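You operate a simulated robot arm through the tools that you are given. There is no shell and no other tool. Be economical: measure what you need, move in short steps, check, and stop when the job is done.

The job below is to be done with a simulated two-armed robot. You get a single attempt, and the scene is never put back.

TASK
Carry the teal bin to the grey table with both hands and scoop a sample into the tall pot.
Fine: First turn the belt's red main switch OFF. Set the bin down lengthwise over the blue drawer. Fill the pot into its green band with the small orange scoop and put the scoop back.
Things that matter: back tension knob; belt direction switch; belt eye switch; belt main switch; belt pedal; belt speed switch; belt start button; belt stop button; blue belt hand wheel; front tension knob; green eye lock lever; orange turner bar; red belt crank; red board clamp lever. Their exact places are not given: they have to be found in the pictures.

It is judged by the outcome, as a careful person would: the job done as asked, and still so three seconds after it is handed in. It fails if anything else is knocked over, pushed out of place, dropped, spilled or broken.

THE ROBOT
Two 7-joint arms with two-finger parallel grippers on one trunk, on a base that drives. Base frame: it is fixed to the floor where the robot stands at the start and does not move with it; the origin is under the middle of the robot, x ahead of it, y to its left, z up. Readings come in m, degrees, newtons and seconds.
The left shoulder is at the start at [0.11, 0.169, 1.425], the right one opposite. With the tool pointing down near the work surface each hand reaches from about 0.1 to 0.54 m from the robot's upright axis, wherever it stands, measured 20 degrees to its own side. Places, roughly: back tension knob [0.7, 0.2, 0.4]; belt direction switch [0.7, 0.1, 1]; belt eye switch [0.7, 0.1, 0.9]; belt main switch [0.7, 0, 0.9]; belt pedal [1.3, -0.5, 0.1]; belt speed switch [0.7, 0, 1]; belt start button [0.7, 0.1, 1.1]; belt stop button [0.8, 0, 1.1]; blue belt hand wheel [0.9, -0.1, 0.4]; front tension knob [0.6, 0.3, 0.4]; green eye lock lever [1.6, -1.1, 0.5]; orange turner bar [0.9, -0.1, 0.8]; red belt crank [0.5, 0.4, 0.3]; red board clamp lever [1.1, -0.3, 0.4]; small orange scoop [-1, -1.25, 0.75]; tall clear pot [-1, -1.25, 0.75]. Payload 1.57 kg a hand.
The tool frame of a hand sits at the grasp point between the pads (the TCP): z along the fingers, y along the line on which they close. The tips reach 0.03 m beyond it. Largest opening 0.08 m; finger width 0.017, thickness 0.012; the body of the gripper, 0.04 by 0.082 m, starts 0.08 m behind the TCP.
Orientation is that of the tool frame in the base frame, as a unit quaternion [x, y, z, w]. With the fingers straight down and closing along the base's y, the tool's x points along the base's -x, its y along +y and its z along -z.

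THE INTERFACE
- The arms move only by the tool play_rows. It takes "left_targets", "right_targets" or both (then of equal length, played together; a hand with none holds still); each is a list of rows, each a list of 7 numbers: the shift along the tool's x, y, z in m, then the turn, a rotation vector about the tool's x, y, z in degrees, then the finger opening in m, from 0 to 0.08. In form: [[x, y, z, wx, wy, wz, gripper], ...]. A call has 1 to 20 rows; each row shifts and turns the commanded pose from where the row before left it, along the tool's axes as they then stand. Rows are played at 5 a second. More than 0.05 m and 8.6 degrees between two rows, or a gripper value outside its range, and nothing of the call is played. A pose out of reach is approached as far as the arm can. The call stops where the force on the tool passes 40 N (or 10 N more than at its start, if that is more) or the arm is blocked; 0.2 s more then pass. Each finger travels about 0.072 m/s and halts on what it meets, pressing with about 27 N; the grip force reading is that of the motor and also rises with nothing between the fingers. The clock runs only during rows and for 0.2 s after the last one: add rows that do not move to give the fingers time. It gives the time, the measured TCP pose, the force on the tool (base axes), the opening and the grip force at its end, in the units of the frame above (readings bear some noise), with the torque about the TCP (base axes, N m) and any sound that the robot's microphone picked up.
- Cameras (640 x 400 px; columns grow to the right, rows downward): "scene" is now at [0.1496, 0.0353, 1.6222]; the picture's right is [0.48, -0.88, -0.00], its down [-0.65, -0.35, -0.67] and it looks along [0.59, 0.32, -0.74] (base axes); focal length 249 px, centre (320, 200). "left" rides on the left gripper at [0.072, 0.007, -0.122] in its tool frame; the picture's right is [-0.09, 1.00, 0.00], its down [-0.84, -0.08, -0.54] and it looks along [-0.54, -0.05, 0.84] (tool axes); focal length 238 px, centre (320, 200). "right" rides on the right gripper at [0.072, -0.007, -0.122] in its tool frame; the picture's right is [0.09, 1.00, 0.00], its down [-0.84, 0.08, -0.54] and it looks along [-0.54, 0.05, 0.84] (tool axes); focal length 238 px, centre (320, 200).
- get_image(camera): a new picture of that camera. The clock stands still meanwhile.
- raise_lower(by): slides the trunk up (or, below 0, down) by that many m; the arms and the scene camera ride with it, the base frame stays. It gives what a move gives, with no picture.
- drive_base(legs): drives the robot by 1 to 6 legs, each [ahead, left, turn to the left] in m, m and degrees, along the robot's own axes; the way and the turn of a leg run together, so that a leg with both is an arc; at most 1.5 m and 180 degrees a leg. The arms and the cameras ride along, it lands a little off, and it stops where it bumps. It gives what a move gives.
- pan_tilt(pan, tilt): turns the head with the scene camera to pan (to the left, within 86 degrees either way) and tilt (down, from -29 to 69), counted from straight ahead of the robot. It gives what a move gives.
- point_at(camera, pixels): for up to 12 pixels [column, row] of the newest picture of that camera ("zoom" is the newest enlarged one), the place [x, y, z] in the base frame of the surface seen there, good to about 0.003 m, but the place of the scene camera against the robot may be out by one fixed shift of up to 0.018 m in any direction. The clock stands still meanwhile.
- inspect(camera, box): a new picture of the part [left, top, right, bottom] of that camera's present view, enlarged. The clock stands still meanwhile.
- job_done(): hands the job in; it is judged then, once.

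Go step by step. Measure first, check grasps and placings, and put right what went wrong. The budget is 80 turns and 70 pictures, counting those below and the enlarged ones. Unless the task says otherwise, let go and move clear before handing in, and close with one line.

The tools are called after ">>>" as a command line: name --argument value ..., lists and objects as JSON in quotes. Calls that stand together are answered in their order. play_rows: Moves the arms, as the interface text tells. Its arguments: {"type":"object","properties":{"left_targets":{"type":"array","items":{"type":"array","items":{"type":"number"}}},"right_targets":{"type":"array","items":{"type":"array","items":{"type":"number"}}}},"required":[]} The other tools are called the same way: raise_lower (by) slides the trunk up or down; drive_base (legs) drives the base; pan_tilt (pan, tilt) turns the head that bears the scene camera; get_image (camera) takes a picture; point_at (camera, pixels) gives the place of the surface under pixels of a picture; inspect (camera, box) takes an enlarged picture of a part of a camera's view; job_done () hands the job in.

At the start:

```text
time: 0.0
left_position: [0.5443, 0.4578, 1.158]
left_tcp_rot: [0.002, 1.0, 0.0, -0.001]
left_contact_force: [-0.4, 0.4, -0.2]
left_moment: [0.01, 0.07, -0.03]
left_finger_gap: 0.0801
left_gripper_force: 0.0
right_position: [0.6903, -0.0352, 1.0378]
right_tcp_rot: [0.0, 1.0, 0.0, 0.0]
right_contact_force: [0.5, 0.6, 0.4]
right_moment: [-0.03, 0.03, 0.0]
right_finger_gap: 0.0798
right_gripper_force: 0.1
trunk travel left (down, up): [-0.739, 0.151]
robot x, y, heading: [-0.0006, -0.0021, -0.1]
head pan, tilt: [28.5, 47.7]
```

scene: 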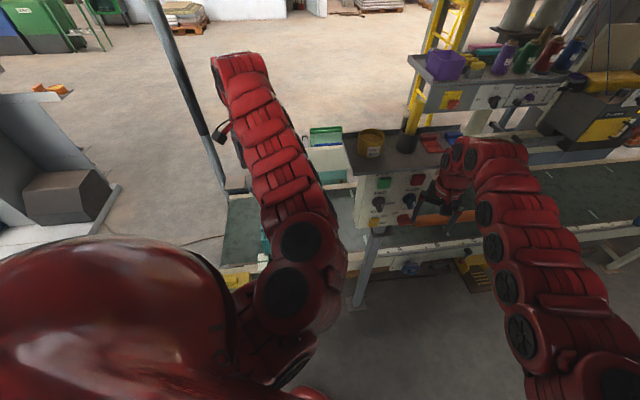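
right: 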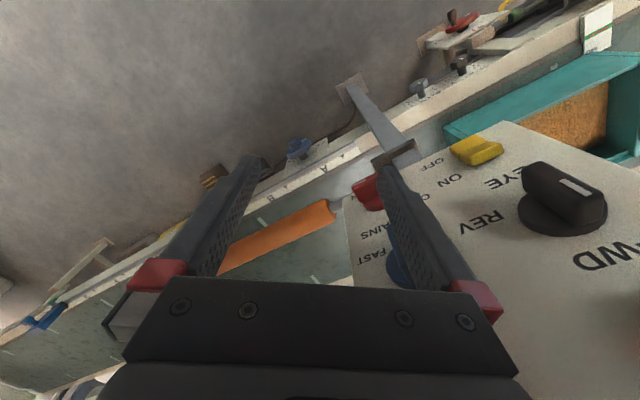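
left: 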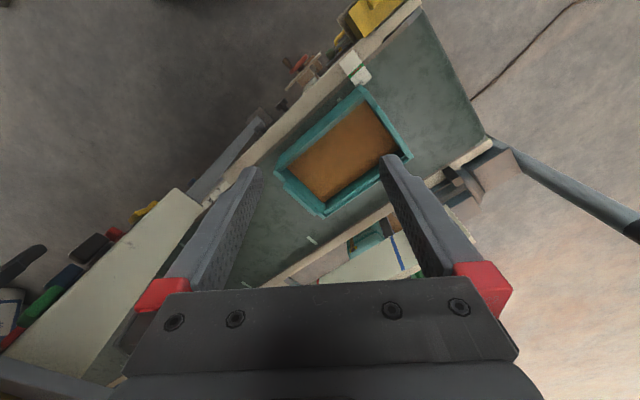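

The left picture shows the teal bin on the belt (about 345,150), and the right picture shows the control panel with a red switch near (370,190). I'll enlarge the panel first.

>>> inspect --camera "scene" --box '[300, 100, 500, 260]'

>>> inspect --camera "right" --box '[300, 80, 640, 300]'

```text
2.50 times, centred on (400, 180) of scene
```

zoom: 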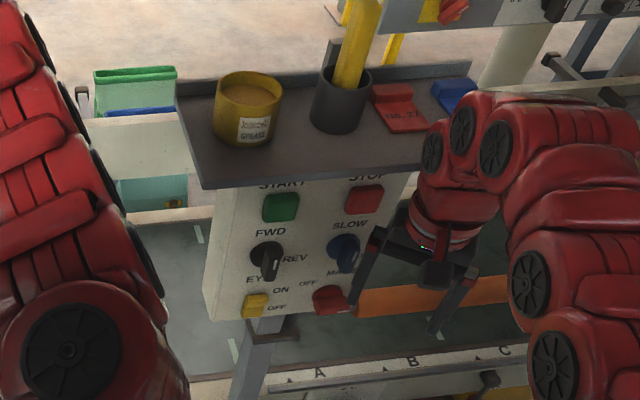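

```text
1.82 times, centred on (470, 190) of right
```

zoom: 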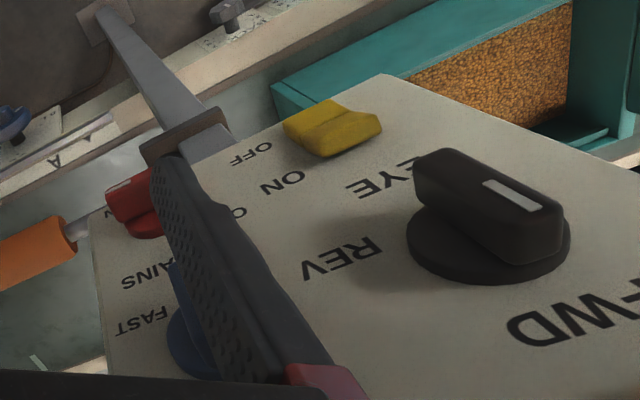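

The right hand hides part of the red switch. I'll draw it back toward the robot and to the right, then look at the panel.

>>> play_rows --right_targets '[[0.04, 0, 0, 0, 0, 0, 0.08], [0.04, -0.03, 0, 0, 0, 0, 0.08], [0.04, -0.04, 0, 0, 0, 0, 0.08], [0.04, -0.04, 0, 0, 0, 0, 0.08], [0.03, -0.04, 0, 0, 0, 0, 0.08]]'

>>> pan_tilt --pan 5 --tilt 45

>>> get_image --camera "scene"

>>> inspect --camera "scene" --box '[200, 90, 440, 240]'

```text
refused: row 3 steps farther than a row can; nothing moved
```

```text
time: 0.9
left_position: [0.5443, 0.4591, 1.1585]
left_tcp_rot: [0.002, 1.0, 0.0, -0.001]
left_contact_force: [-0.1, 0.1, 0.3]
left_moment: [0.0, 0.01, -0.01]
left_finger_gap: 0.0802
left_gripper_force: 0.2
right_position: [0.6897, -0.0351, 1.038]
right_tcp_rot: [0.0, 1.0, 0.0, 0.0]
right_contact_force: [0.2, 0.5, -0.6]
right_moment: [0.0, 0.01, -0.01]
right_finger_gap: 0.0801
right_gripper_force: 0.0
trunk travel left (down, up): [-0.739, 0.151]
robot x, y, heading: [-0.005, 0.0026, 0.1]
head pan, tilt: [5.0, 45.0]
```

```text
64 pictures are left
```

scene: 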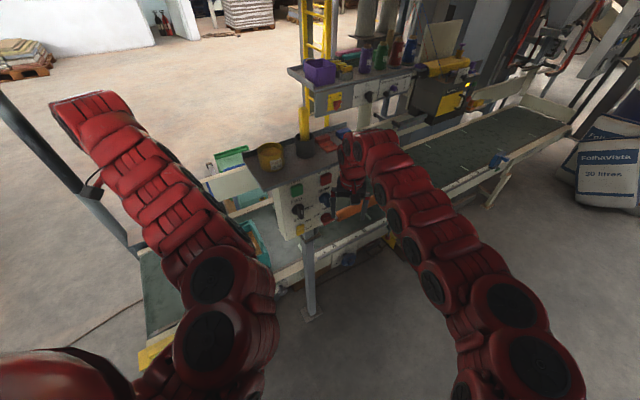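

```text
2.67 times, centred on (320, 165) of scene
```

zoom: 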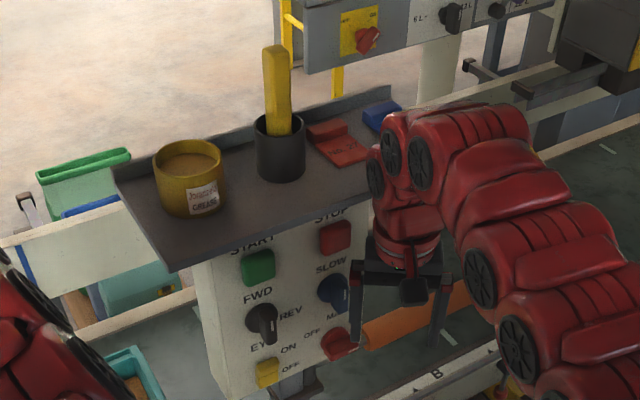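

The MAINS switch is the red one at zoom (340,345); the hand still overlaps it. I'll back the hand off with smaller rows.

>>> play_rows --right_targets '[[0.035, -0.02, 0, 0, 0, 0, 0.08], [0.035, -0.03, 0, 0, 0, 0, 0.08], [0.035, -0.03, 0, 0, 0, 0, 0.08], [0.035, -0.03, 0, 0, 0, 0, 0.08], [0.035, -0.03, 0, 0, 0, 0, 0.08]]'

>>> inspect --camera "scene" --box '[260, 150, 356, 250]'

```text
time: 2.1
left_position: [0.5442, 0.4582, 1.1568]
left_tcp_rot: [0.002, 1.0, 0.0, -0.003]
left_contact_force: [-0.4, 0.4, -0.1]
left_moment: [-0.01, -0.01, 0.0]
left_finger_gap: 0.08
left_gripper_force: 0.1
right_position: [0.64, -0.0684, 1.0373]
right_tcp_rot: [-0.001, 1.0, 0.0, 0.0]
right_contact_force: [-0.4, -0.1, -0.2]
right_moment: [0.0, 0.02, -0.02]
right_finger_gap: 0.0801
right_gripper_force: 0.0
right hand out of reach, approached as far as the arm can: row 2, 3, 4, 5
trunk travel left (down, up): [-0.739, 0.151]
robot x, y, heading: [-0.0004, -0.0029, 0.0]
head pan, tilt: [5.0, 45.0]
```

```text
4.00 times, centred on (308, 200) of scene
```

zoom: 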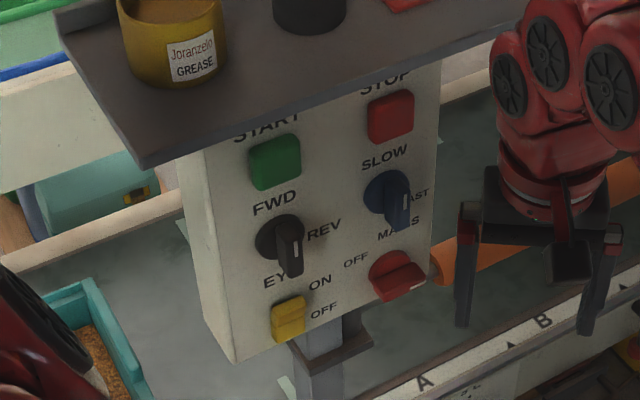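

I need the panel geometry. I'll measure points on the face and the red switch.

>>> point_at --camera "zoom" --pixels '[[240, 340], [420, 110], [225, 160], [390, 280], [375, 275], [415, 268], [400, 300], [280, 325], [290, 240], [400, 210], [420, 300], [345, 285]]'

>>> inspect --camera "scene" --box '[300, 200, 330, 230]'

```text
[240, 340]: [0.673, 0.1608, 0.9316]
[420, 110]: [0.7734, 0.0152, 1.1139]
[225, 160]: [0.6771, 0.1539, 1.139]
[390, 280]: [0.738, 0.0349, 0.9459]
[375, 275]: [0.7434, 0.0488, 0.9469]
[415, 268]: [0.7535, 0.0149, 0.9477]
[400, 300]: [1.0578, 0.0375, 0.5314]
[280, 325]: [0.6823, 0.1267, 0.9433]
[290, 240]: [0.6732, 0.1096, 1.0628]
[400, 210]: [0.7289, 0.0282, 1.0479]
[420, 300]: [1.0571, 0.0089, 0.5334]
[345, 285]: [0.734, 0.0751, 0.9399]
```

```text
13.33 times, centred on (315, 215) of scene
```

zoom: 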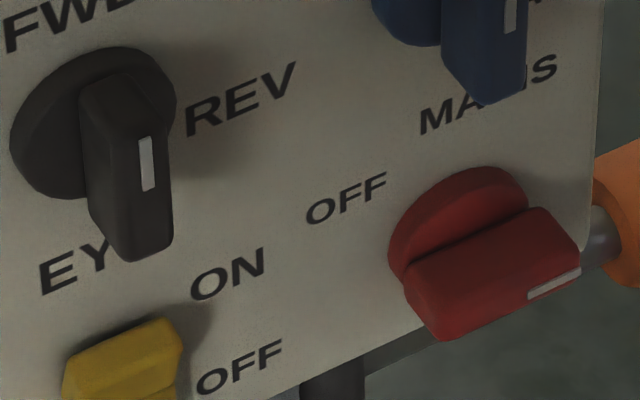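

The panel is vertical and its normal points to about (-0.82,-0.57). The red bar's mark points right, at about (0.745,0.035,0.945). I'll swing the right hand to face the panel for a close look.

>>> play_rows --right_targets '[[0, 0, 0, 0, 0, -8.5, 0.08], [0, 0, 0, 0, 0, -8.5, 0.08], [0, 0, 0, 0, 0, -8.5, 0.08], [0, 0, 0, 0, 0, -8.5, 0.08], [0, 0, 0, 0, -8.5, 0, 0.08], [0, 0, 0, 0, -8.5, 0, 0.08], [0, 0, 0, 0, -8.5, 0, 0.08], [0, 0, 0, 0, -8.5, 0, 0.08], [0, 0, 0, 0, -8.5, 0, 0.08], [0, 0, 0, 0, -8.5, 0, 0.08]]'

```text
time: 4.3
left_position: [0.5442, 0.4578, 1.1584]
left_tcp_rot: [0.001, 1.0, 0.0, 0.0]
left_contact_force: [-1.0, -0.4, -0.2]
left_moment: [0.01, -0.01, 0.0]
left_finger_gap: 0.0801
left_gripper_force: 0.0
right_position: [0.6575, -0.0615, 1.0402]
right_tcp_rot: [-0.264, 0.863, 0.126, 0.412]
right_contact_force: [-0.5, -0.3, 0.3]
right_moment: [0.01, 0.0, -0.02]
right_finger_gap: 0.0797
right_gripper_force: 0.1
right hand out of reach, approached as far as the arm can: row 5
trunk travel left (down, up): [-0.739, 0.151]
robot x, y, heading: [-0.0001, 0.0012, -0.1]
head pan, tilt: [5.0, 45.0]
```

That worked. I'll finish the pitch-up, then check with the wrist camera.

>>> play_rows --right_targets '[[0, 0, -0.02, 0, -8, 0, 0.08], [0, 0, -0.02, 0, -8, 0, 0.08], [0, 0, -0.02, 0, -8, 0, 0.08], [0, 0, -0.02, 0, -8, 0, 0.08], [0.02, 0, -0.02, 0, -7, 0, 0.08], [0.03, 0, 0, 0, 0, 0, 0.08], [0.03, 0, 0, 0, 0, 0, 0.08]]'

>>> get_image --camera "right"

```text
time: 5.9
left_position: [0.5438, 0.4585, 1.1585]
left_tcp_rot: [0.001, 1.0, 0.0, -0.001]
left_contact_force: [-0.4, -0.9, 0.4]
left_moment: [-0.05, -0.02, 0.04]
left_finger_gap: 0.0797
left_gripper_force: 0.1
right_position: [0.5794, -0.1128, 0.997]
right_tcp_rot: [-0.205, 0.676, 0.206, 0.677]
right_contact_force: [0.0, -0.1, 0.1]
right_moment: [-0.01, 0.03, 0.02]
right_finger_gap: 0.0799
right_gripper_force: 0.0
trunk travel left (down, up): [-0.739, 0.151]
robot x, y, heading: [0.0012, -0.0024, 0.2]
head pan, tilt: [5.0, 45.0]
```

```text
60 pictures are left
```

right: 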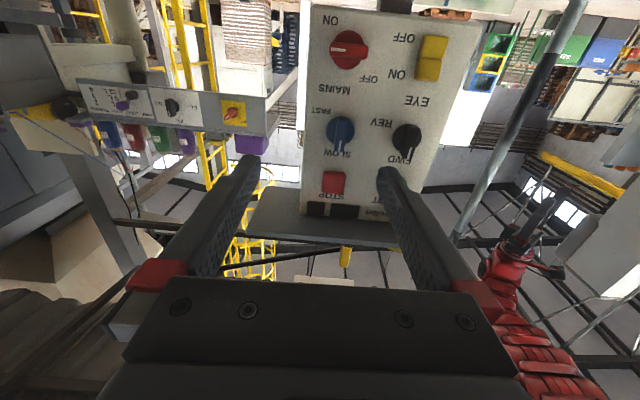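

>>> inspect --camera "right" --box '[290, 0, 490, 220]'

>>> point_at --camera "right" --pixels '[[349, 45], [340, 50], [362, 48], [332, 50], [353, 65], [333, 182], [370, 110], [318, 30], [420, 120], [340, 125]]'

```text
1.82 times, centred on (390, 110) of right
```

zoom: 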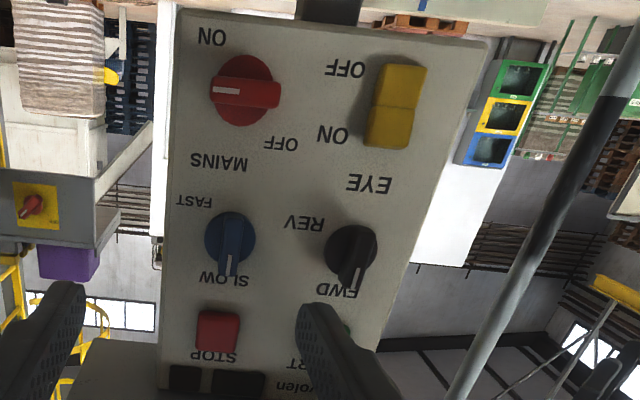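

```text
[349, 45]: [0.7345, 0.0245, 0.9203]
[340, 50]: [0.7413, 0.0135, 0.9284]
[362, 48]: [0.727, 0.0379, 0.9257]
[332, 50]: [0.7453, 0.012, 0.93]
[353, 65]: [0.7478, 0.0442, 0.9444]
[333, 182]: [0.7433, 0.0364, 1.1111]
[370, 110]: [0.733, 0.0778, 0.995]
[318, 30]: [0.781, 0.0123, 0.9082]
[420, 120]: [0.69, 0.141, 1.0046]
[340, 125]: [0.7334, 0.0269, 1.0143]
```

The close view is upside down. The red pointer points right (upright) towards ON, with OFF at upper left. I'll measure the red bar precisely in this zoom.

>>> point_at --camera "zoom" --pixels '[[215, 90], [230, 90], [245, 93], [260, 94], [275, 96], [245, 84], [245, 101], [245, 106], [245, 65], [250, 118], [225, 115], [240, 150]]'

```text
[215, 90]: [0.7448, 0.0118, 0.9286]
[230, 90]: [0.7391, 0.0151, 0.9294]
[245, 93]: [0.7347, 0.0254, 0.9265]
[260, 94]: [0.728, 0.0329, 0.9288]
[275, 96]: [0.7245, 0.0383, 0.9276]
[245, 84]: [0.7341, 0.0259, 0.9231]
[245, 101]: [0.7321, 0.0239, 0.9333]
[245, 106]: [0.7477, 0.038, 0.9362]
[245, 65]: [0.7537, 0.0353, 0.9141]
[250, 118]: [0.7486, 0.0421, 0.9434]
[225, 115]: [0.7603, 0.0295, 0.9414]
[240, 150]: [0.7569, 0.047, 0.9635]
```

The bar's front centre is at (0.7345,0.025,0.928), about 13 mm thick and horizontal. I'll line up, roll 90° so the fingers close vertically, and approach partway.

>>> play_rows --right_targets '[[0.035, 0.014, 0, 0, 0, 0, 0.05], [0.034, 0.014, 0, 0, 0, 0, 0.05], [0, 0, 0, -2, 0, 0, 0.05], [0, 0, 0, 0, 0, 8.2, 0.05], [0, 0, 0, 0, 0, 8.2, 0.05], [0, 0, 0, 0, 0, 8.2, 0.05], [0, 0, 0, 0, 0, 8.2, 0.05], [0, 0, 0, 0, 0, 8.2, 0.05], [0, 0, 0, 0, 0, 8.2, 0.05], [0, 0, 0, 0, 0, 8.2, 0.05], [0, 0, 0, 0, 0, 8.2, 0.05], [0, 0, 0, 0, 0, 8.2, 0.05], [0, 0, 0, 0, 0, 8.2, 0.05], [0, 0, 0, 0, 0, 8, 0.05], [0, 0, 0.04, 0, 0, 0, 0.05], [0, 0, 0.04, 0, 0, 0, 0.05]]'

>>> get_image --camera "right"

```text
time: 9.3
left_position: [0.5435, 0.4581, 1.1578]
left_tcp_rot: [0.002, 1.0, 0.001, -0.002]
left_contact_force: [-0.4, 0.0, 0.2]
left_moment: [0.0, 0.0, 0.03]
left_finger_gap: 0.0801
left_gripper_force: 0.1
right_position: [0.6306, -0.0436, 0.93]
right_tcp_rot: [0.321, 0.631, 0.629, 0.322]
right_contact_force: [0.3, 0.8, 0.1]
right_moment: [0.02, -0.03, 0.03]
right_finger_gap: 0.0501
right_gripper_force: 0.0
trunk travel left (down, up): [-0.739, 0.151]
robot x, y, heading: [-0.0019, -0.0003, 0.0]
head pan, tilt: [5.0, 45.0]
```

```text
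58 pictures are left
```

right: 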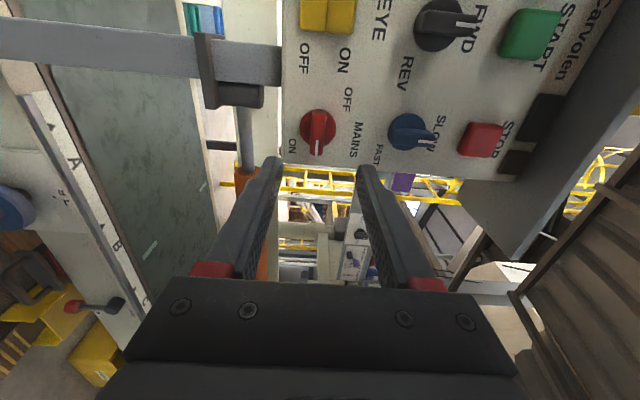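

I'll re-measure the bar from this view before the final approach.

>>> inspect --camera "right" --box '[270, 80, 370, 180]'

>>> point_at --camera "right" --pixels '[[317, 130], [318, 115], [317, 148], [312, 132], [323, 132], [318, 140]]'

```text
4.00 times, centred on (320, 130) of right
```

zoom: 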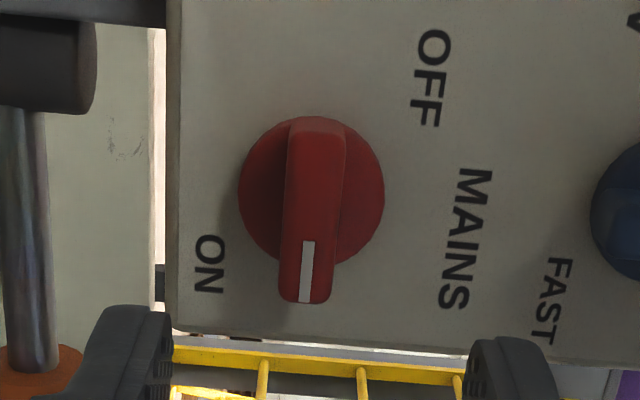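

```text
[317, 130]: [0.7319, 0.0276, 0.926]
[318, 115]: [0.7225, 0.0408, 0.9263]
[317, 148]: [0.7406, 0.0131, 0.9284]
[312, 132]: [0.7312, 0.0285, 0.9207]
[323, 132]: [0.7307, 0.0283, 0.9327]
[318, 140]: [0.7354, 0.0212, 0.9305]
```

The bar centre is at (0.732,0.027,0.927). I'll go in 0.107 m and close on the bar.

>>> play_rows --right_targets '[[-0.0025, -0.003, 0.03, 0, 0, 0, 0.05], [0, 0, 0.03, 0, 0, 0, 0.05], [0, 0, 0.03, 0, 0, 0, 0.05], [0, 0, 0.017, 0, 0, 0, 0.05], [0, 0, 0, 0, 0, 0, 0.05], [0, 0, 0, 0, 0, 0, 0.0], [0, 0, 0, 0, 0, 0, 0.0], [0, 0, 0, 0, 0, 0, 0.0]]'

>>> get_image --camera "right"

```text
time: 11.1
left_position: [0.5426, 0.4584, 1.1585]
left_tcp_rot: [0.001, 1.0, 0.0, -0.001]
left_contact_force: [0.2, 0.3, 0.6]
left_moment: [-0.02, 0.02, -0.02]
left_finger_gap: 0.0804
left_gripper_force: 0.2
right_position: [0.7184, 0.0179, 0.9284]
right_tcp_rot: [0.32, 0.629, 0.631, 0.322]
right_contact_force: [6.2, 1.0, 11.2]
right_moment: [0.11, -0.18, 0.36]
right_finger_gap: 0.0149
right_gripper_force: 31.0
trunk travel left (down, up): [-0.739, 0.151]
robot x, y, heading: [-0.0011, 0.0033, 0.2]
head pan, tilt: [5.0, 45.0]
```

```text
56 pictures are left
```

right: 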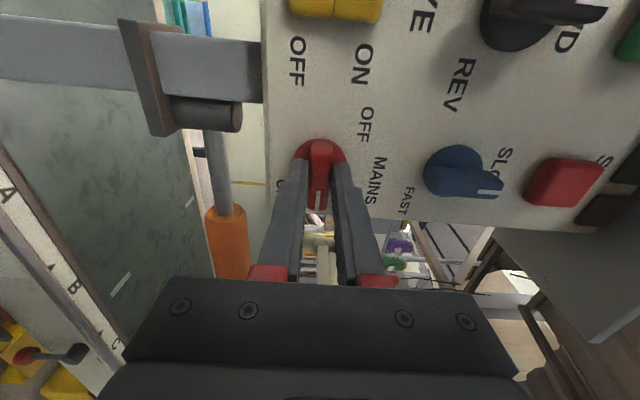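

The fingers hold the bar with a gap of 0.0149. I'll turn it counter-clockwise (viewer) in steps.

>>> play_rows --right_targets '[[0, 0, 0, 0, 0, -7, 0], [0, 0, 0, 0, 0, -7, 0], [0, 0, 0, 0, 0, -7, 0], [0, 0, 0, 0, 0, -7, 0], [0, 0, 0, 0, 0, -7, 0], [0, 0, 0, 0, 0, -7, 0]]'

>>> get_image --camera "right"

```text
time: 12.5
left_position: [0.544, 0.458, 1.157]
left_tcp_rot: [0.002, 1.0, 0.0, -0.001]
left_contact_force: [0.1, 0.0, -0.4]
left_moment: [0.02, -0.01, -0.03]
left_finger_gap: 0.0801
left_gripper_force: 0.0
right_position: [0.7192, 0.018, 0.9244]
right_tcp_rot: [0.074, 0.704, 0.472, 0.525]
right_contact_force: [6.9, -3.6, -0.7]
right_moment: [0.18, -0.2, -0.03]
right_finger_gap: 0.0151
right_gripper_force: 31.2
trunk travel left (down, up): [-0.739, 0.151]
robot x, y, heading: [-0.0032, 0.0004, -0.1]
head pan, tilt: [5.0, 45.0]
```

```text
55 pictures are left
```

right: 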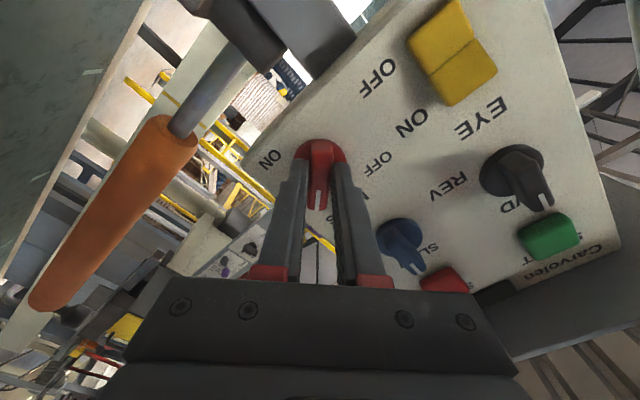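

The bar is turning with the hand and there is little resistance. I'll continue.

>>> play_rows --right_targets '[[0, 0, 0, 0, 0, -7, 0], [0, 0, 0, 0, 0, -7, 0], [0, 0, 0, 0, 0, -7, 0], [0, 0, 0, 0, 0, -7, 0], [0, 0, 0, 0, 0, -7, 0], [0, 0, 0, 0, 0, -7, 0], [0, 0, 0, 0, 0, -5, 0], [0, 0, 0, 0, 0, 0, 0]]'

>>> get_image --camera "right"

```text
time: 14.3
left_position: [0.5469, 0.4558, 1.1568]
left_tcp_rot: [0.001, 1.0, 0.0, -0.003]
left_contact_force: [0.3, 0.1, -0.3]
left_moment: [0.0, 0.01, 0.01]
left_finger_gap: 0.0798
left_gripper_force: 0.1
right_position: [0.7212, 0.0147, 0.9227]
right_tcp_rot: [-0.211, 0.676, 0.224, 0.67]
right_contact_force: [24.8, -17.5, -4.3]
right_moment: [-0.24, 0.53, -0.43]
right_finger_gap: 0.0151
right_gripper_force: 31.4
trunk travel left (down, up): [-0.739, 0.151]
robot x, y, heading: [-0.0018, 0.0005, -0.0]
head pan, tilt: [5.0, 45.0]
```

```text
54 pictures are left
```

right: 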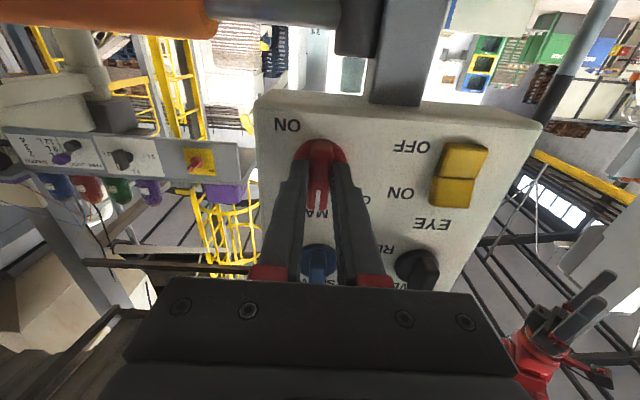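

The bar is now vertical and the lateral force is rising, which suggests a stop. I'll open, back off and look.

>>> play_rows --right_targets '[[0, 0, 0, 0, 0, 0, 0.05], [0, 0, 0, 0, 0, 0, 0.05], [0, 0, -0.03, 0, 0, 0, 0.05], [0, 0, -0.04, 0, 0, 0, 0.05], [0, 0, -0.04, 0, 0, 0, 0.05]]'

>>> inspect --camera "right" --box '[270, 40, 470, 240]'

```text
time: 15.5
left_position: [0.5422, 0.4574, 1.159]
left_tcp_rot: [0.001, 1.0, 0.0, 0.0]
left_contact_force: [0.2, 0.2, -0.5]
left_moment: [0.0, -0.02, 0.02]
left_finger_gap: 0.0799
left_gripper_force: 0.0
right_position: [0.6283, -0.0468, 0.9255]
right_tcp_rot: [-0.213, 0.674, 0.225, 0.671]
right_contact_force: [0.3, 0.7, -0.7]
right_moment: [-0.03, 0.04, 0.01]
right_finger_gap: 0.05
right_gripper_force: 0.0
trunk travel left (down, up): [-0.739, 0.151]
robot x, y, heading: [-0.0025, -0.0038, -0.1]
head pan, tilt: [5.0, 45.0]
```

```text
2.00 times, centred on (370, 140) of right
```

zoom: 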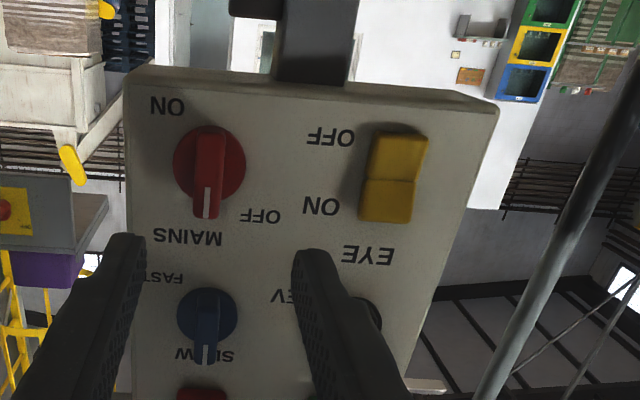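

The pointer now points up, in the same attitude as the FWD and SLOW knobs. To be sure this is the end stop, I'll regrip and try a few more degrees.

>>> play_rows --right_targets '[[0, 0, 0.04, 0, 0, 0, 0.05], [0, 0, 0.04, 0, 0, 0, 0.05], [0, 0, 0.03, 0, 0, 0, 0.05], [0, 0, 0, 0, 0, 0, 0.0], [0, 0, 0, 0, 0, 0, 0.0], [0, 0, 0, 0, 0, 0, 0.0], [0, 0, 0, 0, 0, -4, 0], [0, 0, 0, 0, 0, -4, 0], [0, 0, 0, 0, 0, -4, 0], [0, 0, 0, 0, 0, -4, 0]]'

>>> inspect --camera "right" --box '[220, 60, 420, 260]'

```text
time: 17.7
left_position: [0.5458, 0.4551, 1.1583]
left_tcp_rot: [0.002, 1.0, 0.001, -0.002]
left_contact_force: [0.1, 0.2, 0.2]
left_moment: [-0.02, -0.02, 0.0]
left_finger_gap: 0.08
left_gripper_force: 0.0
right_position: [0.7209, 0.0133, 0.9244]
right_tcp_rot: [-0.303, 0.64, 0.128, 0.695]
right_contact_force: [20.6, -22.4, 0.1]
right_moment: [1.02, 0.18, -0.3]
right_finger_gap: 0.0192
right_gripper_force: 33.5
trunk travel left (down, up): [-0.739, 0.151]
robot x, y, heading: [-0.0015, -0.0008, -0.1]
head pan, tilt: [5.0, 45.0]
```

```text
2.00 times, centred on (320, 160) of right
```

zoom: 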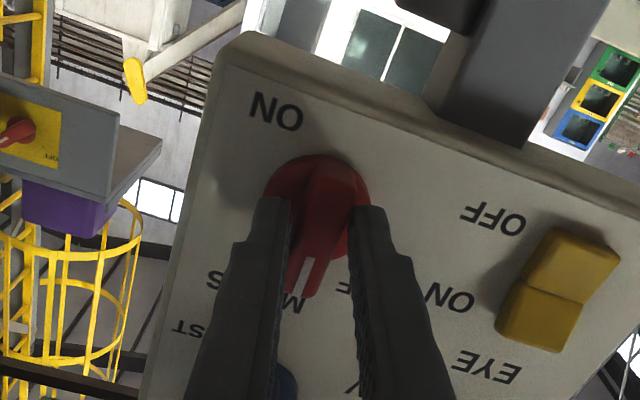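

The bar stayed put while the fingers were wedged open to 0.019 with 0.9 N m of torque, so that is the end stop and the mains are OFF. I'll undo the twist, open, retreat, and look at the bin and the surroundings.

>>> play_rows --right_targets '[[0, 0, 0, 0, 0, 8, 0.02], [0, 0, 0, 0, 0, 7, 0.05], [0, 0, 0, 0, 0, 0, 0.05], [0, 0, -0.04, 0, 0, 0, 0.05], [0, 0, -0.04, 0, 0, 0, 0.05], [0, 0, -0.04, 0, 0, 0, 0.05], [0, 0, -0.04, 0, 0, 0, 0.05]]'

>>> pan_tilt --pan -80 --tilt 30

>>> get_image --camera "scene"

>>> get_image --camera "right"

```text
time: 19.3
left_position: [0.543, 0.4577, 1.1591]
left_tcp_rot: [0.002, 1.0, 0.0, -0.001]
left_contact_force: [-0.1, 0.6, 0.1]
left_moment: [-0.01, -0.05, -0.03]
left_finger_gap: 0.0799
left_gripper_force: 0.0
right_position: [0.5876, -0.0766, 0.926]
right_tcp_rot: [-0.219, 0.673, 0.22, 0.672]
right_contact_force: [0.0, -0.6, 0.7]
right_moment: [0.01, 0.0, -0.01]
right_finger_gap: 0.0499
right_gripper_force: 0.1
trunk travel left (down, up): [-0.739, 0.151]
robot x, y, heading: [0.0023, -0.0009, 0.1]
head pan, tilt: [5.0, 45.0]
```

```text
time: 20.9
left_position: [0.5425, 0.4577, 1.1572]
left_tcp_rot: [0.002, 1.0, 0.0, -0.001]
left_contact_force: [-0.6, -0.1, 0.3]
left_moment: [0.01, 0.0, 0.0]
left_finger_gap: 0.08
left_gripper_force: 0.0
right_position: [0.5877, -0.0769, 0.9251]
right_tcp_rot: [-0.219, 0.673, 0.219, 0.672]
right_contact_force: [0.0, -0.5, 0.4]
right_moment: [-0.02, -0.03, -0.01]
right_finger_gap: 0.0501
right_gripper_force: 0.1
trunk travel left (down, up): [-0.739, 0.151]
robot x, y, heading: [0.0018, -0.0022, -0.2]
head pan, tilt: [-80.0, 30.0]
```

```text
51 pictures are left
```

scene: 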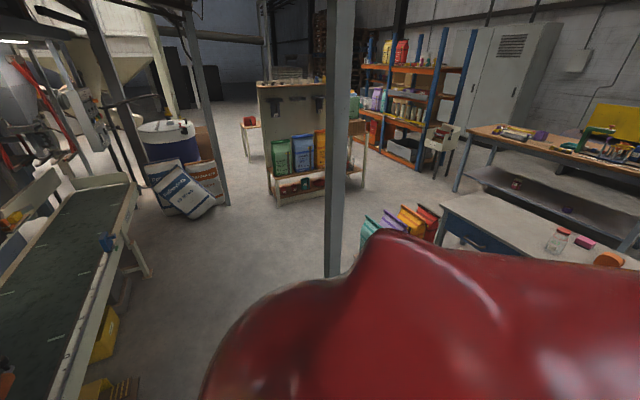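

```text
50 pictures are left
```

right: 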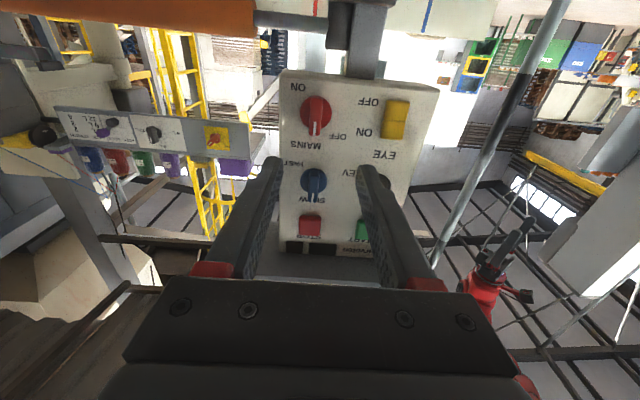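

The switch shows OFF. The grey table is to the right rear, with a post (335,100) to avoid. Now the bin: a left image and its points.

>>> inspect --camera "left" --box '[220, 30, 460, 260]'

>>> point_at --camera "left" --pixels '[[362, 88], [411, 155], [322, 213], [276, 170], [385, 120], [316, 125], [365, 188], [300, 193], [345, 150], [430, 120], [230, 260], [355, 65]]'

>>> point_at --camera "scene" --pixels '[[335, 270], [445, 200], [640, 262], [520, 195], [490, 245], [558, 235], [605, 260], [585, 242], [340, 240], [470, 240]]'

```text
1.74 times, centred on (340, 145) of left
```

zoom: 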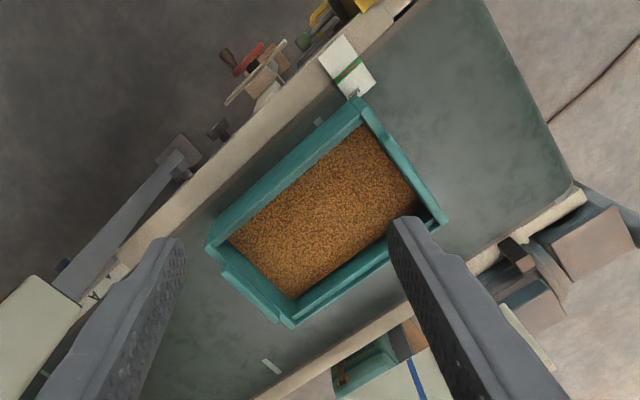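

```text
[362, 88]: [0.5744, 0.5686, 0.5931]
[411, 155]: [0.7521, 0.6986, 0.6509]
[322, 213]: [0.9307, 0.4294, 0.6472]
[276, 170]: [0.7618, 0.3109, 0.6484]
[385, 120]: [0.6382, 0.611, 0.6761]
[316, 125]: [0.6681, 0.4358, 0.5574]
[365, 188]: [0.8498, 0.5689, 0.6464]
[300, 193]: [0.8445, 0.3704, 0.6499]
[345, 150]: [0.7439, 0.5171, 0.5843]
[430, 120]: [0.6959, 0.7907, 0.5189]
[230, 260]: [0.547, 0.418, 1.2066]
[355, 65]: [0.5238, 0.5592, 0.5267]
```

```text
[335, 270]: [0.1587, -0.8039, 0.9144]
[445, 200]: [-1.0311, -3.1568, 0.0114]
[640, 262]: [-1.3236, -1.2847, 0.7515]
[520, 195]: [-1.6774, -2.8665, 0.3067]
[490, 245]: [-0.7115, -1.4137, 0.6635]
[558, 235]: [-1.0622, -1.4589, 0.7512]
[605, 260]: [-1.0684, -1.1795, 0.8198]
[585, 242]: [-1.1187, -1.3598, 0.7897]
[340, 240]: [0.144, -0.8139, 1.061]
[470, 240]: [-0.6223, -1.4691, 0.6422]
```

The bin rim is at z≈0.65, with corners at about (0.58,0.57), (0.75,0.70), (0.93,0.43) and (0.76,0.31). That makes it 0.32×0.21 m, with its long axis along (0.55,-0.835) and handle tabs on the short ends. I'll turn the right hand down again, drawn back, before turning the robot.

>>> play_rows --right_targets '[[0, 0, -0.04, 0, 0, 0, 0.05], [0, 0, -0.04, 0, 0, 0, 0.05], [0, 0, -0.02, 0, 8.3, 0, 0.05], [0, 0, -0.01, 0, 8.3, 0, 0.05], [0, 0, -0.01, 0, 8.3, 0, 0.06], [0, 0, 0, 0, 8.3, 0, 0.08], [0, 0, 0, 0, 8.3, 0, 0.08], [0, 0, 0, 0, 8.3, 0, 0.08], [0, 0, 0, 0, 8.3, 0, 0.08], [0, 0, 0, 0, 8.3, 0, 0.08], [0, 0, 0, 0, 8.3, 0, 0.08], [0, 0, 0, 0, 8.3, 0, 0.08], [0, 0, 0, 0, 7, 0, 0.08], [0, 0, 0, 0, 0, 8.5, 0.08], [0, 0, 0, 0, 0, 8.5, 0.08], [0, 0, 0, 0, 0, 8.5, 0.08], [0, 0, 0, 0, 0, 8.5, 0.08]]' --left_targets '[[0, -0.03, 0, 0, 0, 0, 0.08], [0, -0.03, 0, 0, 0, 0, 0.08], [0, -0.03, 0, 0, 0, 0, 0.08], [0.03, -0.02, 0, 0, 0, 0, 0.08], [0.03, 0, 0, 0, 0, 0, 0.08], [0.03, 0, 0, 0, 0, 0, 0.08], [0.0, 0, 0, 0, 0, 0, 0.08], [0, 0, 0, 0, 0, 0, 0.08], [0, 0, 0, 0, 0, 0, 0.08], [0, 0, 0, 0, 0, 0, 0.08], [0, 0, 0, 0, 0, 0, 0.08], [0, 0, 0, 0, 0, 0, 0.08], [0, 0, 0, 0, 0, 0, 0.08], [0, 0, 0, 0, 0, 0, 0.08], [0, 0, 0, 0, 0, 0, 0.08], [0, 0, 0, 0, 0, 0, 0.08], [0, 0, 0, 0, 0, 0, 0.08]]'

>>> pan_tilt --pan 35 --tilt 60

>>> get_image --camera "scene"

```text
time: 24.5
left_position: [0.5624, 0.411, 1.1588]
left_tcp_rot: [0.002, 1.0, 0.0, 0.0]
left_contact_force: [-0.5, 0.0, -0.1]
left_moment: [0.03, 0.02, -0.04]
left_finger_gap: 0.08
left_gripper_force: 0.0
left hand out of reach, approached as far as the arm can: row 1, 2, 3, 4, 5, 6
right_position: [0.4917, -0.1456, 0.9272]
right_tcp_rot: [-0.015, 1.0, 0.002, 0.001]
right_contact_force: [-0.1, -0.8, 0.1]
right_moment: [-0.03, 0.0, 0.04]
right_finger_gap: 0.0801
right_gripper_force: 0.0
trunk travel left (down, up): [-0.739, 0.151]
robot x, y, heading: [0.001, 0.0004, -0.1]
head pan, tilt: [-80.0, 30.0]
```

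```text
time: 26.4
left_position: [0.5614, 0.4103, 1.1585]
left_tcp_rot: [0.002, 1.0, 0.0, -0.001]
left_contact_force: [-0.3, 0.2, 0.5]
left_moment: [0.0, -0.02, 0.01]
left_finger_gap: 0.0798
left_gripper_force: 0.2
right_position: [0.4912, -0.1462, 0.9282]
right_tcp_rot: [-0.017, 1.0, 0.001, 0.001]
right_contact_force: [-0.2, 0.6, 0.5]
right_moment: [0.02, 0.02, 0.01]
right_finger_gap: 0.08
right_gripper_force: 0.1
trunk travel left (down, up): [-0.739, 0.151]
robot x, y, heading: [0.0002, -0.0023, -0.1]
head pan, tilt: [35.0, 60.0]
```

```text
48 pictures are left
```

scene: 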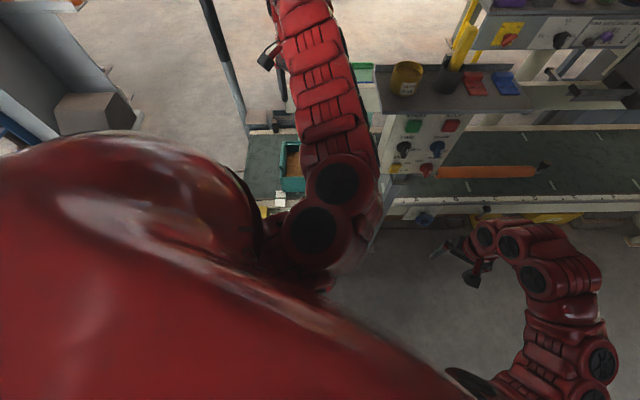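

The left hand can't come in while this high. I'll lower it, then draw it back.

>>> play_rows --left_targets '[[0, 0, 0.045, 0, 0, 0, 0.08], [0, 0, 0.045, 0, 0, 0, 0.08], [0, 0, 0.045, 0, 0, 0, 0.08], [0, 0, 0.045, 0, 0, 0, 0.08], [0, 0, 0.045, 0, 0, 0, 0.08], [0.035, -0.03, 0, 0, 0, 0, 0.08], [0.035, -0.03, 0, 0, 0, 0, 0.08], [0.035, -0.03, 0, 0, 0, 0, 0.08], [0.035, -0.03, 0, 0, 0, 0, 0.08], [0.035, -0.03, 0, 0, 0, 0, 0.08], [0.035, -0.03, 0, 0, 0, 0, 0.08]]' --right_targets '[[0.03, 0, 0, 0, 0, 0, 0.08], [0.03, 0, 0, 0, 0, 0, 0.08], [0.03, 0, 0, 0, 0, 0, 0.08], [0.03, 0, 0, 0, 0, 0, 0.08], [0.03, 0, 0, 0, 0, 0, 0.08], [0, -0.01, 0, 0, 0, 0, 0.08], [0, -0.01, 0, 0, 0, 0, 0.08], [0, -0.01, 0, 0, 0, 0, 0.08], [0, -0.01, 0, 0, 0, 0, 0.08], [0, -0.01, 0, 0, 0, 0, 0.08], [0, 0, 0, 0, 0, 0, 0.08]]'

>>> get_image --camera "left"

>>> pan_tilt --pan 10 --tilt 65

>>> get_image --camera "scene"

```text
time: 28.8
left_position: [0.5801, 0.4249, 0.9912]
left_tcp_rot: [0.001, 1.0, 0.001, 0.0]
left_contact_force: [0.3, -0.9, -0.6]
left_moment: [0.0, -0.03, -0.03]
left_finger_gap: 0.0798
left_gripper_force: 0.0
left hand out of reach, approached as far as the arm can: row 1, 2, 4, 6, 7, 8, 9, 10, 11
right_position: [0.4093, -0.2017, 0.9395]
right_tcp_rot: [-0.017, 1.0, 0.0, 0.0]
right_contact_force: [-1.0, -0.4, -1.1]
right_moment: [0.0, 0.05, 0.0]
right_finger_gap: 0.0801
right_gripper_force: 0.1
right hand out of reach, approached as far as the arm can: row 3, 4, 5
trunk travel left (down, up): [-0.739, 0.151]
robot x, y, heading: [-0.002, 0.003, 0.0]
head pan, tilt: [35.0, 60.0]
```

```text
47 pictures are left
```

left: 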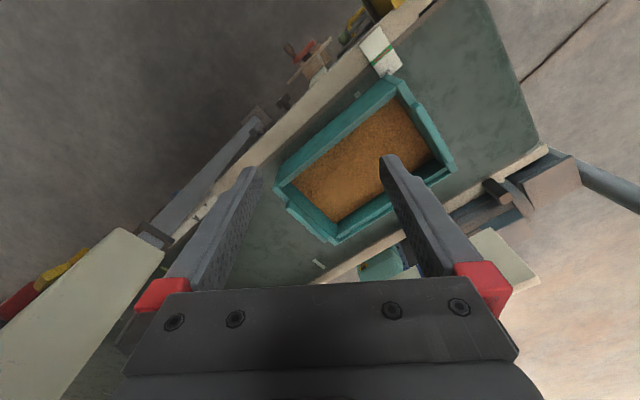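

```text
time: 29.7
left_position: [0.5815, 0.4251, 0.9911]
left_tcp_rot: [0.002, 1.0, 0.0, 0.0]
left_contact_force: [0.5, -0.6, 0.5]
left_moment: [-0.01, 0.01, 0.0]
left_finger_gap: 0.08
left_gripper_force: 0.0
right_position: [0.4088, -0.2022, 0.9399]
right_tcp_rot: [-0.017, 1.0, 0.0, 0.001]
right_contact_force: [1.1, -0.7, 0.3]
right_moment: [-0.01, 0.0, -0.03]
right_finger_gap: 0.0801
right_gripper_force: 0.1
trunk travel left (down, up): [-0.739, 0.151]
robot x, y, heading: [-0.0025, -0.0014, -0.4]
head pan, tilt: [10.0, 65.0]
```

```text
46 pictures are left
```

scene: 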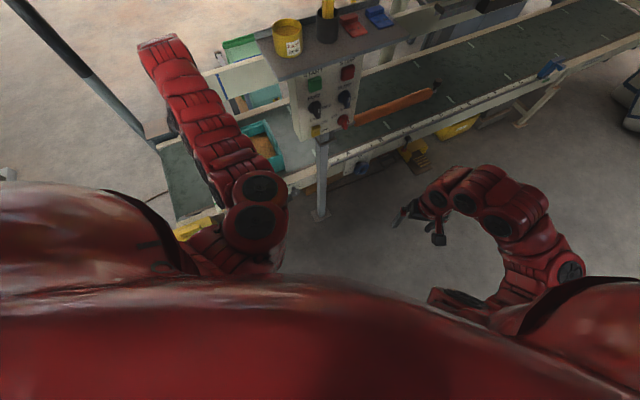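

The left arm is stuck in a stretched posture. I'll back the robot off 0.35 m for room, then lower and fold the left arm.

>>> drive_base --legs '[[-0.35, 0, 0]]'

>>> play_rows --left_targets '[[0, -0.02, 0.03, 0, 0, 0, 0.08], [0, -0.02, 0.03, 0, 0, 0, 0.08], [0, -0.02, 0.03, 0, 0, 0, 0.08], [0.02, -0.02, 0.03, 0, 0, 0, 0.08], [0.02, -0.02, 0.02, 0, 0, 0, 0.08], [0.03, -0.02, 0.02, 0, 0, 0, 0.08], [0.03, -0.02, 0.02, 0, 0, 0, 0.08], [0.03, -0.02, 0.02, 0, 0, 0, 0.08], [0.03, -0.02, 0.0, 0, 0, 0, 0.08], [0.03, 0, 0.0, 0, 0, 0, 0.08]]'

```text
time: 32.0
left_position: [0.23, 0.4241, 0.9913]
left_tcp_rot: [0.001, 1.0, 0.0, -0.001]
left_contact_force: [-0.3, 1.2, 0.7]
left_moment: [-0.03, 0.02, 0.02]
left_finger_gap: 0.08
left_gripper_force: 0.1
right_position: [0.0571, -0.2023, 0.9394]
right_tcp_rot: [-0.018, 1.0, 0.0, 0.0]
right_contact_force: [-1.1, -0.6, -0.7]
right_moment: [0.02, 0.0, -0.01]
right_finger_gap: 0.0803
right_gripper_force: 0.0
trunk travel left (down, up): [-0.739, 0.151]
robot x, y, heading: [-0.3523, 0.0007, 0.1]
head pan, tilt: [10.0, 65.0]
```

```text
time: 34.2
left_position: [0.0375, 0.2453, 0.793]
left_tcp_rot: [0.001, 1.0, 0.0, 0.0]
left_contact_force: [-0.7, 0.2, 0.2]
left_moment: [-0.02, -0.01, -0.01]
left_finger_gap: 0.0801
left_gripper_force: 0.1
right_position: [0.0561, -0.2025, 0.9406]
right_tcp_rot: [-0.017, 1.0, 0.0, 0.0]
right_contact_force: [0.0, 0.4, 0.9]
right_moment: [0.0, -0.03, -0.04]
right_finger_gap: 0.08
right_gripper_force: 0.0
trunk travel left (down, up): [-0.739, 0.151]
robot x, y, heading: [-0.352, 0.0009, -0.1]
head pan, tilt: [10.0, 65.0]
```

The left hand is folded now. I'll lower the right one to match and look down at the belt's near side, where the crank and knobs are.

>>> play_rows --right_targets '[[0, 0, 0.04, 0, 0, 0, 0.08], [0, 0, 0.04, 0, 0, 0, 0.08], [0, 0, 0.04, 0, 0, 1.9, 0.08]]'

>>> pan_tilt --pan 30 --tilt 42

>>> get_image --camera "scene"

>>> inspect --camera "scene" --box '[220, 100, 480, 260]'

```text
time: 35.0
left_position: [0.0381, 0.2446, 0.7934]
left_tcp_rot: [0.002, 1.0, 0.0, -0.001]
left_contact_force: [-0.5, -0.8, -0.4]
left_moment: [-0.01, -0.03, -0.02]
left_finger_gap: 0.0801
left_gripper_force: 0.1
right_position: [0.0556, -0.2051, 0.82]
right_tcp_rot: [-0.001, 1.0, -0.001, -0.002]
right_contact_force: [0.0, 0.2, -0.3]
right_moment: [0.0, 0.01, 0.01]
right_finger_gap: 0.0799
right_gripper_force: 0.1
trunk travel left (down, up): [-0.739, 0.151]
robot x, y, heading: [-0.3521, -0.0013, 0.4]
head pan, tilt: [10.0, 65.0]
```

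```text
time: 35.8
left_position: [0.0384, 0.2443, 0.7929]
left_tcp_rot: [0.002, 1.0, -0.001, -0.001]
left_contact_force: [0.4, -0.4, -0.1]
left_moment: [-0.01, 0.01, 0.01]
left_finger_gap: 0.08
left_gripper_force: 0.0
right_position: [0.0558, -0.2038, 0.8215]
right_tcp_rot: [-0.002, 1.0, 0.001, 0.0]
right_contact_force: [0.9, -0.6, -0.9]
right_moment: [0.0, -0.02, 0.0]
right_finger_gap: 0.0801
right_gripper_force: 0.1
trunk travel left (down, up): [-0.739, 0.151]
robot x, y, heading: [-0.353, -0.0004, 0.2]
head pan, tilt: [30.0, 42.0]
```

```text
45 pictures are left
```

scene: 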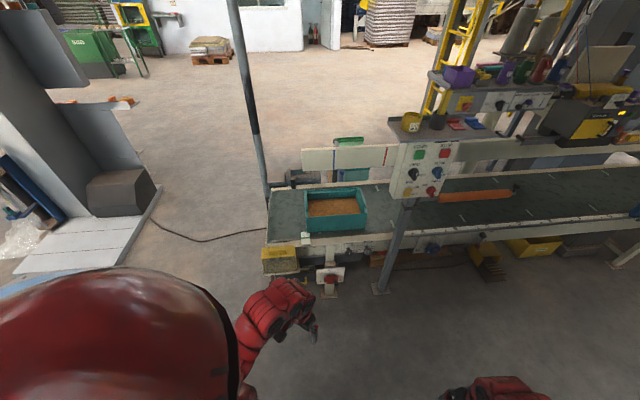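

```text
2.46 times, centred on (350, 180) of scene
```

zoom: 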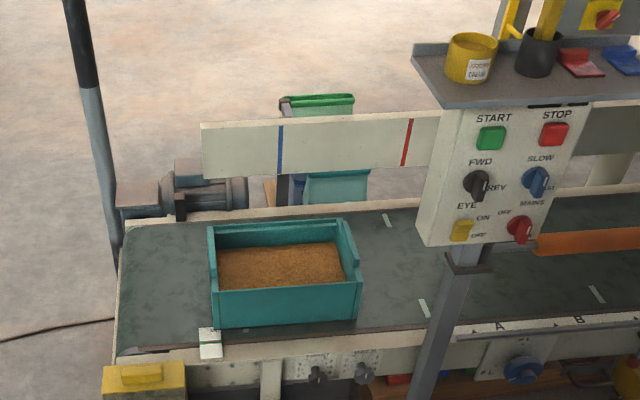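

I can see the red crank on its bracket (330,280) and the panel post foot (380,288). I'll measure the obstacles and the bin.

>>> point_at --camera "scene" --pixels '[[331, 281], [328, 268], [330, 295], [342, 272], [318, 280], [380, 288], [268, 242], [280, 262], [305, 265], [368, 262], [398, 215], [430, 250]]'

>>> point_at --camera "zoom" --pixels '[[209, 228], [340, 221], [362, 284], [217, 293], [217, 325], [352, 250], [212, 260], [275, 290], [358, 318], [280, 265], [330, 248], [170, 330]]'

>>> inspect --camera "scene" --box '[290, 175, 380, 310]'

```text
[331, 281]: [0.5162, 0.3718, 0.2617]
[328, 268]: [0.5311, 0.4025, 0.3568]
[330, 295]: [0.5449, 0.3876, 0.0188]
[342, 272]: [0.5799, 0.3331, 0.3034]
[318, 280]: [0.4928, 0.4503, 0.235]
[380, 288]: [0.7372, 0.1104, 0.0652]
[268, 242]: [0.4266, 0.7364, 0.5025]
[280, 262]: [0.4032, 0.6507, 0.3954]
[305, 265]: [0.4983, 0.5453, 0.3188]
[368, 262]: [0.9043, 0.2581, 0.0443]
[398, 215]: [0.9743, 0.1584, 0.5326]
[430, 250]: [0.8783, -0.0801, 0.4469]
```

```text
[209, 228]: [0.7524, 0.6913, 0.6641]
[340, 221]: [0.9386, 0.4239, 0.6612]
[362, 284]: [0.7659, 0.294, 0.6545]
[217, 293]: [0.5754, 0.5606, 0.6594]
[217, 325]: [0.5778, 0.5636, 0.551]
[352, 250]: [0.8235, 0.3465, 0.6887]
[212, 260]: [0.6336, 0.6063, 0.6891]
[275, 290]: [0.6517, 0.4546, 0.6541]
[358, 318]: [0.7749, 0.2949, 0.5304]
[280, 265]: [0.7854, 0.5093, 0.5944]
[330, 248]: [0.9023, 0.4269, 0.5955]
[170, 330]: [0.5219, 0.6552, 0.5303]
```

```text
2.96 times, centred on (335, 242) of scene
```

zoom: 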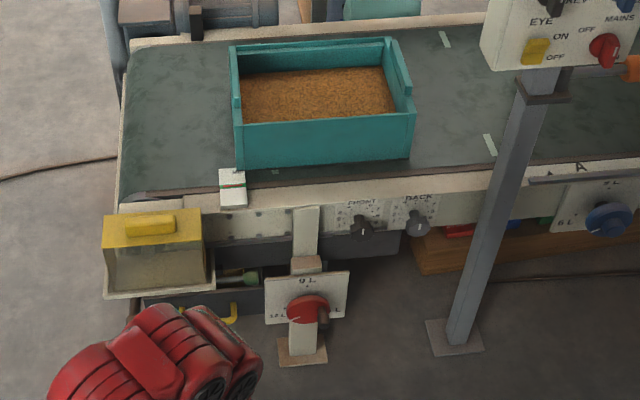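

The end walls stand higher in the middle (z≈0.69), so they make good grips. The crank nose (0.516,0.372) limits how near the base may come, so I'll tilt the left hand back to see the robot's own base. At the same time I'll measure the shelf's left edge.

>>> point_at --camera "scene" --pixels '[[388, 122], [395, 145], [467, 136], [455, 112], [392, 195], [392, 158], [240, 100], [262, 180]]'

>>> play_rows --left_targets '[[0, 0, 0, 0, 8.5, 0, 0.08], [0, 0, 0, 0, 8.5, 0, 0.08], [0, 0, 0, 0, 8.5, 0, 0.08], [0, 0, 0, 0, 8.5, 0, 0.08], [0, 0, 0, 0, 8.5, 0, 0.08], [0, 0, 0, 0, 8.5, 0, 0.08], [0, 0, 0, 0, 8.5, 0, 0.08]]'

>>> get_image --camera "left"

```text
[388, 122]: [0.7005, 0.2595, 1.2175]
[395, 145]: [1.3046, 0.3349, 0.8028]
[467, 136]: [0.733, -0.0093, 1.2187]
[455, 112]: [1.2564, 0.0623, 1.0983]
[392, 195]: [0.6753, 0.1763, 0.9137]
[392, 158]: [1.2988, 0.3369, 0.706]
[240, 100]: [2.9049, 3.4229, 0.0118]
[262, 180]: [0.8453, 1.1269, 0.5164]
```

```text
time: 37.4
left_position: [0.0419, 0.2425, 0.7816]
left_tcp_rot: [0.005, 0.891, 0.002, -0.454]
left_contact_force: [0.8, 0.0, -0.3]
left_moment: [0.03, 0.04, -0.05]
left_finger_gap: 0.0799
left_gripper_force: 0.1
left hand out of reach, approached as far as the arm can: row 4, 7
right_position: [0.0558, -0.2058, 0.8215]
right_tcp_rot: [0.0, 1.0, 0.0, 0.0]
right_contact_force: [-0.1, -0.1, -0.4]
right_moment: [0.01, 0.02, -0.01]
right_finger_gap: 0.0797
right_gripper_force: 0.1
trunk travel left (down, up): [-0.739, 0.151]
robot x, y, heading: [-0.3537, -0.005, 0.2]
head pan, tilt: [30.0, 42.0]
```

```text
42 pictures are left
```

left: 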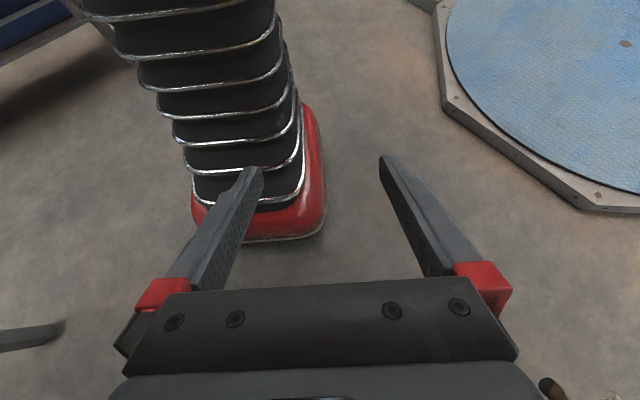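

The base is a slim bellows column on a small red foot. I'll measure its extent.

>>> point_at --camera "left" --pixels '[[262, 238], [318, 225], [320, 110], [200, 225], [300, 190], [270, 130], [210, 120], [275, 40], [285, 215]]'

```text
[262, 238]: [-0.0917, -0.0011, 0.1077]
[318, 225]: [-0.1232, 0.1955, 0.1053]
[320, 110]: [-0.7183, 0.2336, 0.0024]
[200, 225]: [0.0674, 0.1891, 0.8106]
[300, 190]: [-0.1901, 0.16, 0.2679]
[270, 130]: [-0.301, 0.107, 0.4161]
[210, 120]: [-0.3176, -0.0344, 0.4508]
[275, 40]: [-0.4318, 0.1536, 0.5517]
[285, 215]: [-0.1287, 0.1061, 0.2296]
```

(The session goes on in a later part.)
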